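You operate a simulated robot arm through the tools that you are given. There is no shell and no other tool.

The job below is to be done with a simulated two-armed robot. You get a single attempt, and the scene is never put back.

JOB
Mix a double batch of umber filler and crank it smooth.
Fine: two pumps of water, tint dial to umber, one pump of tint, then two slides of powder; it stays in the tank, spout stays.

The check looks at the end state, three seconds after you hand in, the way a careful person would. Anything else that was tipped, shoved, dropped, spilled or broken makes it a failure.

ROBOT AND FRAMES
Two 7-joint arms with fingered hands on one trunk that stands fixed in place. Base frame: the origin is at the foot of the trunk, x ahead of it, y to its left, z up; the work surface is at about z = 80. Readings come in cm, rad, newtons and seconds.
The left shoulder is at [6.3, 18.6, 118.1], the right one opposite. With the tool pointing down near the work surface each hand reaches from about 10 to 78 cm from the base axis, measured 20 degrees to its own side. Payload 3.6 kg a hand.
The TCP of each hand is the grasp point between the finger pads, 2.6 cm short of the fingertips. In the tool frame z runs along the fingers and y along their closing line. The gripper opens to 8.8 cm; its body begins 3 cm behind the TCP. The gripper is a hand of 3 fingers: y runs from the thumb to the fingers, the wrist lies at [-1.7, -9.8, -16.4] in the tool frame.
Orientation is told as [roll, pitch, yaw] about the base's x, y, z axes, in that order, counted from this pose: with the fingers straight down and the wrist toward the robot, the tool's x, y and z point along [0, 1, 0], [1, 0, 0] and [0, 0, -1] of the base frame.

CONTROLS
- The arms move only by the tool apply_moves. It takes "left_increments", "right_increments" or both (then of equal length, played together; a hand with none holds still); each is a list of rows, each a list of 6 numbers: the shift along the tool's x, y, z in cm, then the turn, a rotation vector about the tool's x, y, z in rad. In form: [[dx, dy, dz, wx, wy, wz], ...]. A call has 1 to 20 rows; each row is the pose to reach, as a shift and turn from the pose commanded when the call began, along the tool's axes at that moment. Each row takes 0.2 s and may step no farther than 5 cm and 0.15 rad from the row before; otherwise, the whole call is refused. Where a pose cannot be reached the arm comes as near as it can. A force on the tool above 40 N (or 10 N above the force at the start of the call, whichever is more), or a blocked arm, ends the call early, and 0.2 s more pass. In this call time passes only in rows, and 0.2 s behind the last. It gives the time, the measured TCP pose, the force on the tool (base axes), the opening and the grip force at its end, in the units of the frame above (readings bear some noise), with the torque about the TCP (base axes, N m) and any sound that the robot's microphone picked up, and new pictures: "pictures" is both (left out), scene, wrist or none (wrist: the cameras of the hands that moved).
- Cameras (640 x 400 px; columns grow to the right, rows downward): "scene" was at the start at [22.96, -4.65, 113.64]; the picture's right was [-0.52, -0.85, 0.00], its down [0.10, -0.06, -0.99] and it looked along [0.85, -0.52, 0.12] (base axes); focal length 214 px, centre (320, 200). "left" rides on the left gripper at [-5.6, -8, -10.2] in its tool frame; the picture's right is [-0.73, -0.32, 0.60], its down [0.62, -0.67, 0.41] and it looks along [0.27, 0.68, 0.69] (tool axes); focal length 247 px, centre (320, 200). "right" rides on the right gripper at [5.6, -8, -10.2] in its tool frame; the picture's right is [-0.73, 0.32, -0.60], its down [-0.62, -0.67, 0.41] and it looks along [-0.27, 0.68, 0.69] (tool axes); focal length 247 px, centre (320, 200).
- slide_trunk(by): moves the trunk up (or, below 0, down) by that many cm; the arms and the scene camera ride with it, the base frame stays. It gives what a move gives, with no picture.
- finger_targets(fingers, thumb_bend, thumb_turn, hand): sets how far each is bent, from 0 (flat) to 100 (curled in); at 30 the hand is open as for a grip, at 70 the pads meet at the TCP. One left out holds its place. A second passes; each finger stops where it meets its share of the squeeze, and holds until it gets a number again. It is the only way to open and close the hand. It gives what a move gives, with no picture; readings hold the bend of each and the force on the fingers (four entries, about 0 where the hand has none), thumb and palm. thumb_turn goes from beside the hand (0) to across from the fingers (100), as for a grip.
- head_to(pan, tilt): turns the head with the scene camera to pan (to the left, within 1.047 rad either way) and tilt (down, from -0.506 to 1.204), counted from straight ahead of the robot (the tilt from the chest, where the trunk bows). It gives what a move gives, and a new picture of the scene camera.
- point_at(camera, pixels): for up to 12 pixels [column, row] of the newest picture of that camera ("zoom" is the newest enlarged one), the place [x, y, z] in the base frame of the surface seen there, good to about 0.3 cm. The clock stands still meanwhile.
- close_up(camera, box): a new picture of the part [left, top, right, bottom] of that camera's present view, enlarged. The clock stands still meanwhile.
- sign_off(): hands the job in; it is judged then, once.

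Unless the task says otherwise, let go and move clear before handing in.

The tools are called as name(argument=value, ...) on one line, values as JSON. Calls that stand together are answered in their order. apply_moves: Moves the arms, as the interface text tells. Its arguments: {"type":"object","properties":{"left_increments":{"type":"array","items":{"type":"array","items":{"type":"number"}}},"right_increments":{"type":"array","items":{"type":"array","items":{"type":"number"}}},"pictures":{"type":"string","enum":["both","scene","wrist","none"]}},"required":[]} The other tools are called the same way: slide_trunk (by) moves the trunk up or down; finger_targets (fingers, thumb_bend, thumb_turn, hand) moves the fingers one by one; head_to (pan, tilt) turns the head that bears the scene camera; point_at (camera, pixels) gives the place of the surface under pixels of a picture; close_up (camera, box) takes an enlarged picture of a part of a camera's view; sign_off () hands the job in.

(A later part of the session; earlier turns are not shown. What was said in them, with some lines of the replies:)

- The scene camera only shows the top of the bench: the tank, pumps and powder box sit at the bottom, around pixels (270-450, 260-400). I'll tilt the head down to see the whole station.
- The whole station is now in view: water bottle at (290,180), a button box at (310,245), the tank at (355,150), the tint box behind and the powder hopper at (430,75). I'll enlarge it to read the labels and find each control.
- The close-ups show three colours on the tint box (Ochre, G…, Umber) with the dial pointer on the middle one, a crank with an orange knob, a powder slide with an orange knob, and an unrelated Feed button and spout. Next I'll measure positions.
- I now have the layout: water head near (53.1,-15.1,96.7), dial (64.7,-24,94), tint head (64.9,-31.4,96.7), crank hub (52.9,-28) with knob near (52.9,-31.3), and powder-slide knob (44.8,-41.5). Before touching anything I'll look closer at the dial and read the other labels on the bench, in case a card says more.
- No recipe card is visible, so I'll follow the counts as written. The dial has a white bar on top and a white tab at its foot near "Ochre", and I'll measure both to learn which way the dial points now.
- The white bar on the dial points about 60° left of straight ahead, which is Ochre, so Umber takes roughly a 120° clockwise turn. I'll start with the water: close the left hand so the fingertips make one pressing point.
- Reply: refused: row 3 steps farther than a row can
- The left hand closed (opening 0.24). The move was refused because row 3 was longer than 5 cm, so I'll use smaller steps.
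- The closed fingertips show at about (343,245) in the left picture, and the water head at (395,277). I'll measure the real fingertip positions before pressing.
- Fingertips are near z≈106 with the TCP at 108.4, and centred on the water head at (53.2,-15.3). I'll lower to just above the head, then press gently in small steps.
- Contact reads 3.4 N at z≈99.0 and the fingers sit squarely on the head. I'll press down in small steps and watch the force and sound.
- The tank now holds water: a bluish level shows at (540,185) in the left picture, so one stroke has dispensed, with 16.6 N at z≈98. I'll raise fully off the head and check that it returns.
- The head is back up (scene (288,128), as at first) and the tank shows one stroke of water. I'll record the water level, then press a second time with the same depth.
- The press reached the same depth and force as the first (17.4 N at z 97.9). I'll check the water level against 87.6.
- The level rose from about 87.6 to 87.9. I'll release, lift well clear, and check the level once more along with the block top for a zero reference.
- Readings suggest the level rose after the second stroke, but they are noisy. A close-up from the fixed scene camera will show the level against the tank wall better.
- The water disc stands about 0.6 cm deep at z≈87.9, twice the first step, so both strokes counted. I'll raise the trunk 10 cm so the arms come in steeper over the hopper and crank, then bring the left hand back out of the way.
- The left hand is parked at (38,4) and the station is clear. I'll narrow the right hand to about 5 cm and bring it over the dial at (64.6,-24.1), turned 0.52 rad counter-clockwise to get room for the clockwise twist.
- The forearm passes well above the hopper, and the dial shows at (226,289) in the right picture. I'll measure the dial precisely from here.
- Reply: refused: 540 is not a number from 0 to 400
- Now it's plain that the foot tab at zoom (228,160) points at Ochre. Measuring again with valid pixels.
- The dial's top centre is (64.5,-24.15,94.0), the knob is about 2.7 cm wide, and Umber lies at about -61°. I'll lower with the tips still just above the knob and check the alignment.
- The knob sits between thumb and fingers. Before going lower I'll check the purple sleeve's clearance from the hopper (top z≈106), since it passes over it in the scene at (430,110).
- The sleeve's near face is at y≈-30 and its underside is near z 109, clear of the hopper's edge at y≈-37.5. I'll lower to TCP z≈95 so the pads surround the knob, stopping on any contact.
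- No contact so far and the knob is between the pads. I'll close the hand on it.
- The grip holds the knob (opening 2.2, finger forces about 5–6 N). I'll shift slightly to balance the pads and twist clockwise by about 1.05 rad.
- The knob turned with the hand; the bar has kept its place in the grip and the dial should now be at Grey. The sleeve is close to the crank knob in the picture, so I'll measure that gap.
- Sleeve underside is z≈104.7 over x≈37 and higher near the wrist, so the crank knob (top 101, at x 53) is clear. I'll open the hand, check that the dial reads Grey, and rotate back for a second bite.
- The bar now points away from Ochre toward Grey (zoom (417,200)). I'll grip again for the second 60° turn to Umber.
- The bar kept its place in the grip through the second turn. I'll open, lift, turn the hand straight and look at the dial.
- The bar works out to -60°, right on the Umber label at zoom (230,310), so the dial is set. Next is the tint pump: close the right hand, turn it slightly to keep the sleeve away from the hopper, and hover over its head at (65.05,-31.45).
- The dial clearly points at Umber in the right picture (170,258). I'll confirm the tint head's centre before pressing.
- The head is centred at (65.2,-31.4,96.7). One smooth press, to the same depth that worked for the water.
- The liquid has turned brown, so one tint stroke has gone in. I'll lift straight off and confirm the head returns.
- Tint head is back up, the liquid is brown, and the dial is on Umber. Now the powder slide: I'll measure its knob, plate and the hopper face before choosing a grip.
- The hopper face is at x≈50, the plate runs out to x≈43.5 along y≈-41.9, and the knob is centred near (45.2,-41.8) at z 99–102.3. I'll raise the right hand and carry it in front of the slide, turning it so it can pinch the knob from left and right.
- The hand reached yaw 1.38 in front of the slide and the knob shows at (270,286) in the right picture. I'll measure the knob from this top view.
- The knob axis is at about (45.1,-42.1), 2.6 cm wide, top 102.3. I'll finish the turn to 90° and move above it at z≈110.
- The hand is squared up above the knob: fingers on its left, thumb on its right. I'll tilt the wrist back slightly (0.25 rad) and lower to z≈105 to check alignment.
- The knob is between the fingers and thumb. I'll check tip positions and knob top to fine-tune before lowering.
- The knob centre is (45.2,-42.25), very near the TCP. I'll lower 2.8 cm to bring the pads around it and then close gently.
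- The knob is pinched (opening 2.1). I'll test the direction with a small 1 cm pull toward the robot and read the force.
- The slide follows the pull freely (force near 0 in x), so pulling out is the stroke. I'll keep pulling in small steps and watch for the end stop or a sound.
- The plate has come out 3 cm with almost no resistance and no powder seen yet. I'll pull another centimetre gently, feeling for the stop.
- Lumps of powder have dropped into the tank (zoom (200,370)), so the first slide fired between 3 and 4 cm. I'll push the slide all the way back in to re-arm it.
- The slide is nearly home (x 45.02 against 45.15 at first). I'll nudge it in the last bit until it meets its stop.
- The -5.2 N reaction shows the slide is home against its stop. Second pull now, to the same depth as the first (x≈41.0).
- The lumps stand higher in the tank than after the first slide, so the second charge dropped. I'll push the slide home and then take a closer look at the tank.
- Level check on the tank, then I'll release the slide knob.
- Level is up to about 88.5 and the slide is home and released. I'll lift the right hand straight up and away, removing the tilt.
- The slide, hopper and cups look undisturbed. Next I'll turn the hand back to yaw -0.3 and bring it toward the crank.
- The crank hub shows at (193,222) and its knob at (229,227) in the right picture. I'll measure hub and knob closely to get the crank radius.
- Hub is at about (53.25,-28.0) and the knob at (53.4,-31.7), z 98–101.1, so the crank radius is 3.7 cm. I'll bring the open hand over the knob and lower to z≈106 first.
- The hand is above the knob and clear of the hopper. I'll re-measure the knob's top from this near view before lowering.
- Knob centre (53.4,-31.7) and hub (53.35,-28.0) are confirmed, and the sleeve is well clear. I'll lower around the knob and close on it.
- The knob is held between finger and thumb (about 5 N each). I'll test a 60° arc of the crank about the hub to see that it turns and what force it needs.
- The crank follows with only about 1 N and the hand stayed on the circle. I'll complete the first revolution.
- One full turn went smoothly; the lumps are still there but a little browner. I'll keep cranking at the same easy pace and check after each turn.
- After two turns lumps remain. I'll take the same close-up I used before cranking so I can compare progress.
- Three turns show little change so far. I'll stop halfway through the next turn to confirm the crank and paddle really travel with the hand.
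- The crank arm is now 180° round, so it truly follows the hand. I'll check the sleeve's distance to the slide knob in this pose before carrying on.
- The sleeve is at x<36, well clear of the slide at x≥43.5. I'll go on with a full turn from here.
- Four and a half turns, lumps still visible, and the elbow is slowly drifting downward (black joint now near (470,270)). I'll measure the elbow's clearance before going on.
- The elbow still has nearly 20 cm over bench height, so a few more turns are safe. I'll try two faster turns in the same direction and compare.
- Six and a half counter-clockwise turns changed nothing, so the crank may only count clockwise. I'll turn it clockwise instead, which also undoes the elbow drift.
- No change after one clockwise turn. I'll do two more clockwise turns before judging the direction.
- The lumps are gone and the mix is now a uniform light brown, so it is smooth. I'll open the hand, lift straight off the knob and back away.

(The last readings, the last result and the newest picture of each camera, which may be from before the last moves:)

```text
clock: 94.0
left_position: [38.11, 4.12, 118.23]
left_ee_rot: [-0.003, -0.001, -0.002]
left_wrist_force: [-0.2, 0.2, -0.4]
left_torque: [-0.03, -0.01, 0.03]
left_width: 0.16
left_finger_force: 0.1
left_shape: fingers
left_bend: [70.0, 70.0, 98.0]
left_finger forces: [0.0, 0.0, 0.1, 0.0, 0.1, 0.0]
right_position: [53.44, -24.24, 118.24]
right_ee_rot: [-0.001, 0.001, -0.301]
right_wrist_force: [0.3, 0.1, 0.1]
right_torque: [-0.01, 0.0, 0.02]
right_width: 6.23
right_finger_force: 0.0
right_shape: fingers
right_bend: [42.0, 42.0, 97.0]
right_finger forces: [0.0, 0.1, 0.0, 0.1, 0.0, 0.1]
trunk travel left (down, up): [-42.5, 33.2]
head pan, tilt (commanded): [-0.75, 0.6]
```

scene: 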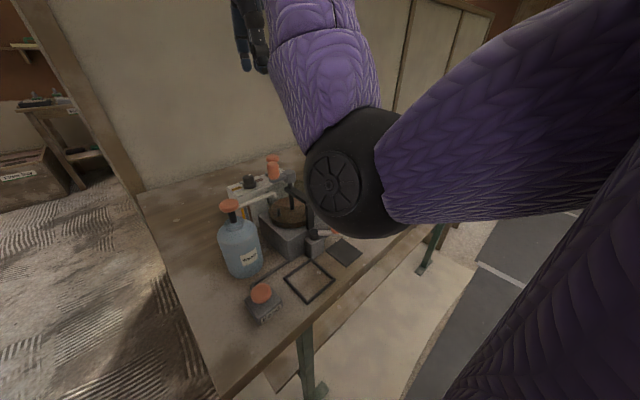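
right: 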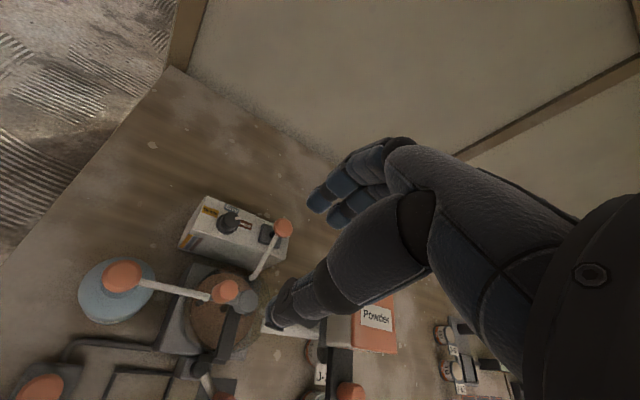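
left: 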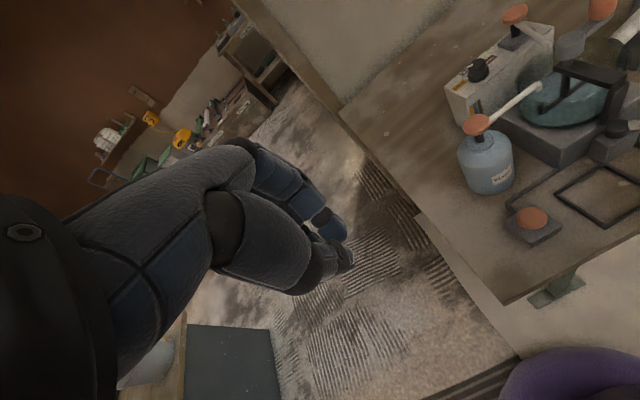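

The hand is clear of the crank. I'll carry it back to its starting spot on the right, well above everything, and then check the whole scene.

apply_moves(right_increments=[[-1, -2.5, -2, 0, 0, 0], [-4.5, -5.0, -3, 0, 0, -0.1], [-8.5, -6.5, -3, 0, 0, -0.2], [-12.5, -7.3, -3, 0, 0, -0.3], [-16.5, -7.7, -3, 0, 0, -0.3], [-20.2, -7.77, -3, 0, 0, -0.3]], pictures="none")

head_to(pan=-0.55, tilt=0.65)

close_up(camera="scene", box=[250, 120, 410, 220])

close_up(camera="right", box=[0, 100, 340, 400])

```text
clock: 95.4
left_position: [38.19, 3.87, 118.29]
left_ee_rot: [0.0, 0.001, -0.001]
left_wrist_force: [-0.4, -1.2, 0.1]
left_torque: [0.02, -0.02, 0.02]
left_width: 0.19
left_finger_force: 0.0
left_shape: fingers
left_bend: [70.0, 70.0, 98.0]
left_finger forces: [0.0, 0.1, 0.1, 0.0, 0.0, 0.0]
right_position: [40.06, -41.48, 121.04]
right_ee_rot: [0.001, 0.003, -0.002]
right_wrist_force: [-0.7, 0.4, 0.3]
right_torque: [0.02, -0.01, -0.01]
right_width: 6.21
right_finger_force: 0.0
right_shape: fingers
right_bend: [42.0, 42.0, 97.0]
right_finger forces: [0.0, 0.1, 0.0, 0.0, 0.0, 0.0]
right hand out of reach, approached as far as the arm can: row 2, 3, 4, 5
trunk travel left (down, up): [-42.5, 33.2]
head pan, tilt (commanded): [-0.75, 0.6]
```

```text
clock: 96.1
left_position: [38.08, 3.99, 118.23]
left_ee_rot: [-0.001, 0.0, -0.001]
left_wrist_force: [-0.6, 0.0, -1.1]
left_torque: [0.0, -0.02, 0.0]
left_width: 0.17
left_finger_force: 0.0
left_shape: fingers
left_bend: [70.0, 70.0, 98.0]
left_finger forces: [0.0, 0.1, 0.1, 0.1, 0.0, 0.1]
right_position: [40.1, -41.47, 121.06]
right_ee_rot: [0.0, 0.0, -0.002]
right_wrist_force: [-0.6, -0.2, 0.1]
right_torque: [-0.01, 0.01, -0.03]
right_width: 6.21
right_finger_force: 0.1
right_shape: fingers
right_bend: [42.0, 42.0, 97.0]
right_finger forces: [0.0, 0.1, 0.0, 0.0, 0.0, 0.0]
trunk travel left (down, up): [-42.5, 33.2]
head pan, tilt (commanded): [-0.55, 0.649]
```

scene: 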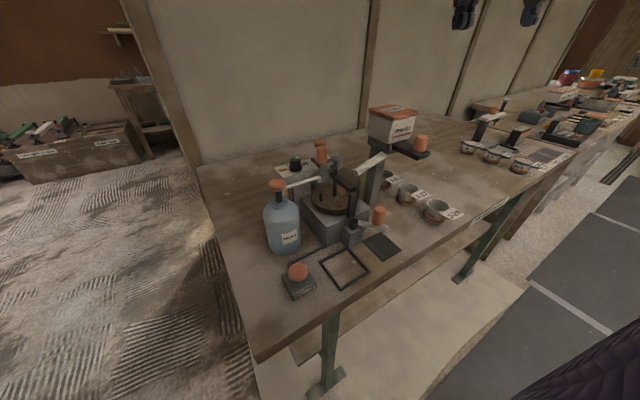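

```text
4.00 times, centred on (330, 170) of scene
```

zoom: 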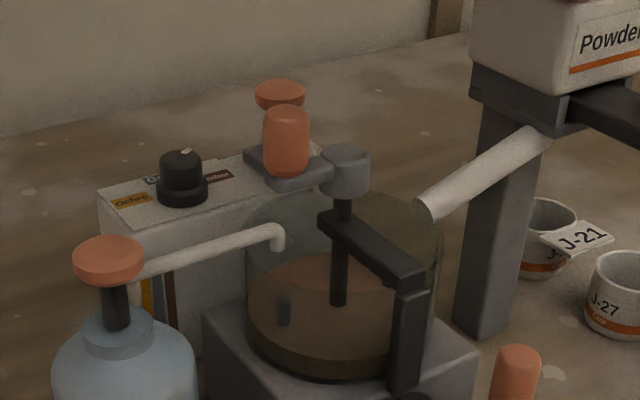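

```text
1.33 times, centred on (170, 250) of right
```

zoom: 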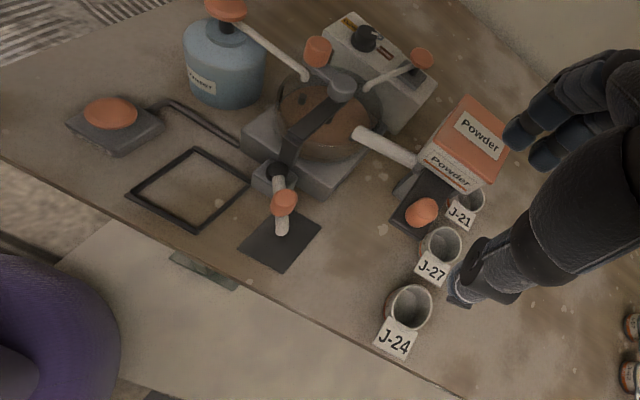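

Everything stands where it did at the start, and the tank shows an even brown mix. One last close look at the tank, the spout and the dial.

close_up(camera="scene", box=[296, 170, 376, 220])

close_up(camera="right", box=[110, 110, 270, 230])

close_up(camera="scene", box=[260, 180, 480, 318])

```text
8.00 times, centred on (336, 195) of scene
```

zoom: 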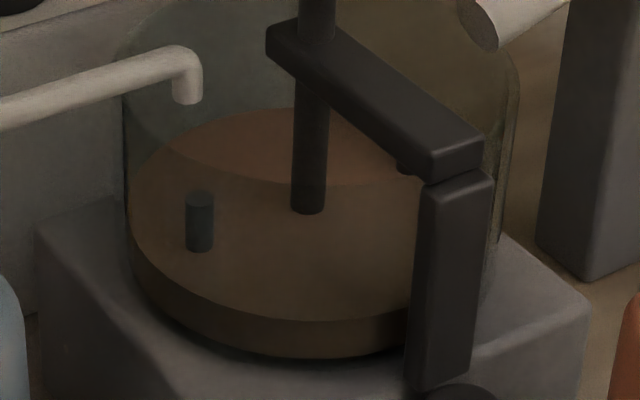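

```text
3.33 times, centred on (190, 170) of right
```

zoom: 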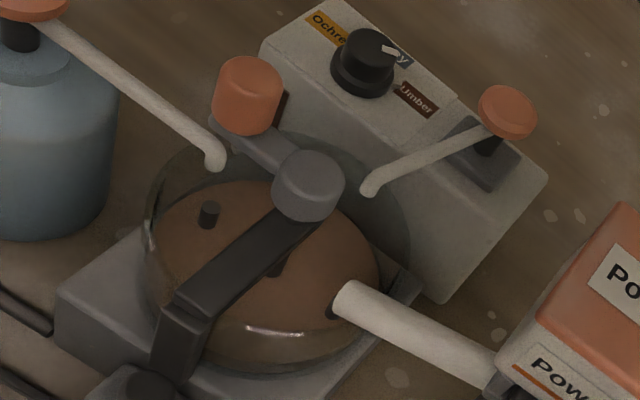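

```text
2.90 times, centred on (370, 249) of scene
```

zoom: 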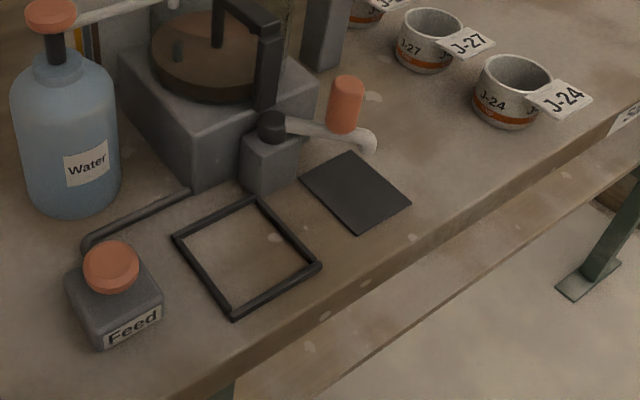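

In this view the dial's bar sits near the edge of the "Grey" label, which could just be perspective, so I'll enlarge the dial to be sure it is on Umber.

close_up(camera="right", box=[180, 110, 244, 150])

close_up(camera="scene", box=[270, 145, 318, 175])

close_up(camera="left", box=[430, 30, 526, 90])

```text
10.00 times, centred on (212, 130) of right
```

zoom: 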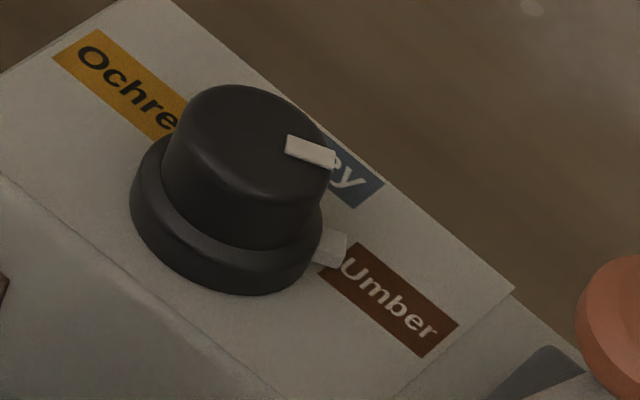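

```text
13.33 times, centred on (294, 160) of scene
```

zoom: 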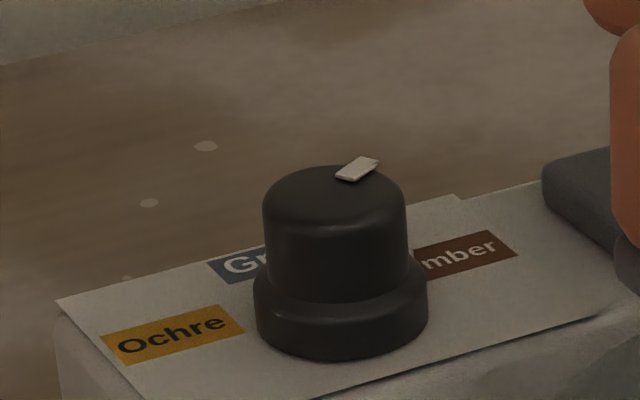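

```text
6.67 times, centred on (478, 60) of left
```

zoom: 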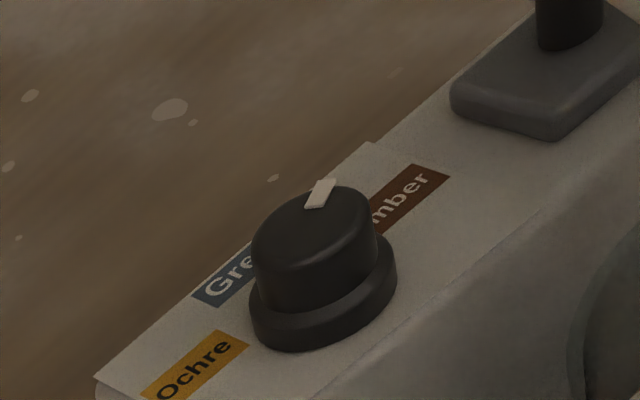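

The foot tab at zoom (328,248) points straight at Umber. The mix is smooth and still in the tank, the spout and Feed button are untouched, the slide is home, and both hands are clear. Handing in.

sign_off()

```text
The job is handed in.
```

The double batch of umber filler is mixed, cranked smooth and handed in; it's still in the tank with the spout untouched. I haven't seen the check's result.

- **Water:** two pumps. The level rose with each one.
- **Tint:** the dial was on Ochre. I turned it to Umber, confirmed the pointer on the label, and gave one pump, which turned the water brown.
- **Powder:** two full slides. Lumps dropped on the first and the level rose on the second. I pushed the slide back home after each.
- **Cranking:** 6.5 turns counter-clockwise changed nothing visible, then 3 turns clockwise took out the lumps. I can't tell whether direction or total turns did it.

In the last pictures nothing on the bench had been tipped, moved or spilled. I didn't touch the Feed button, and both hands are clear.
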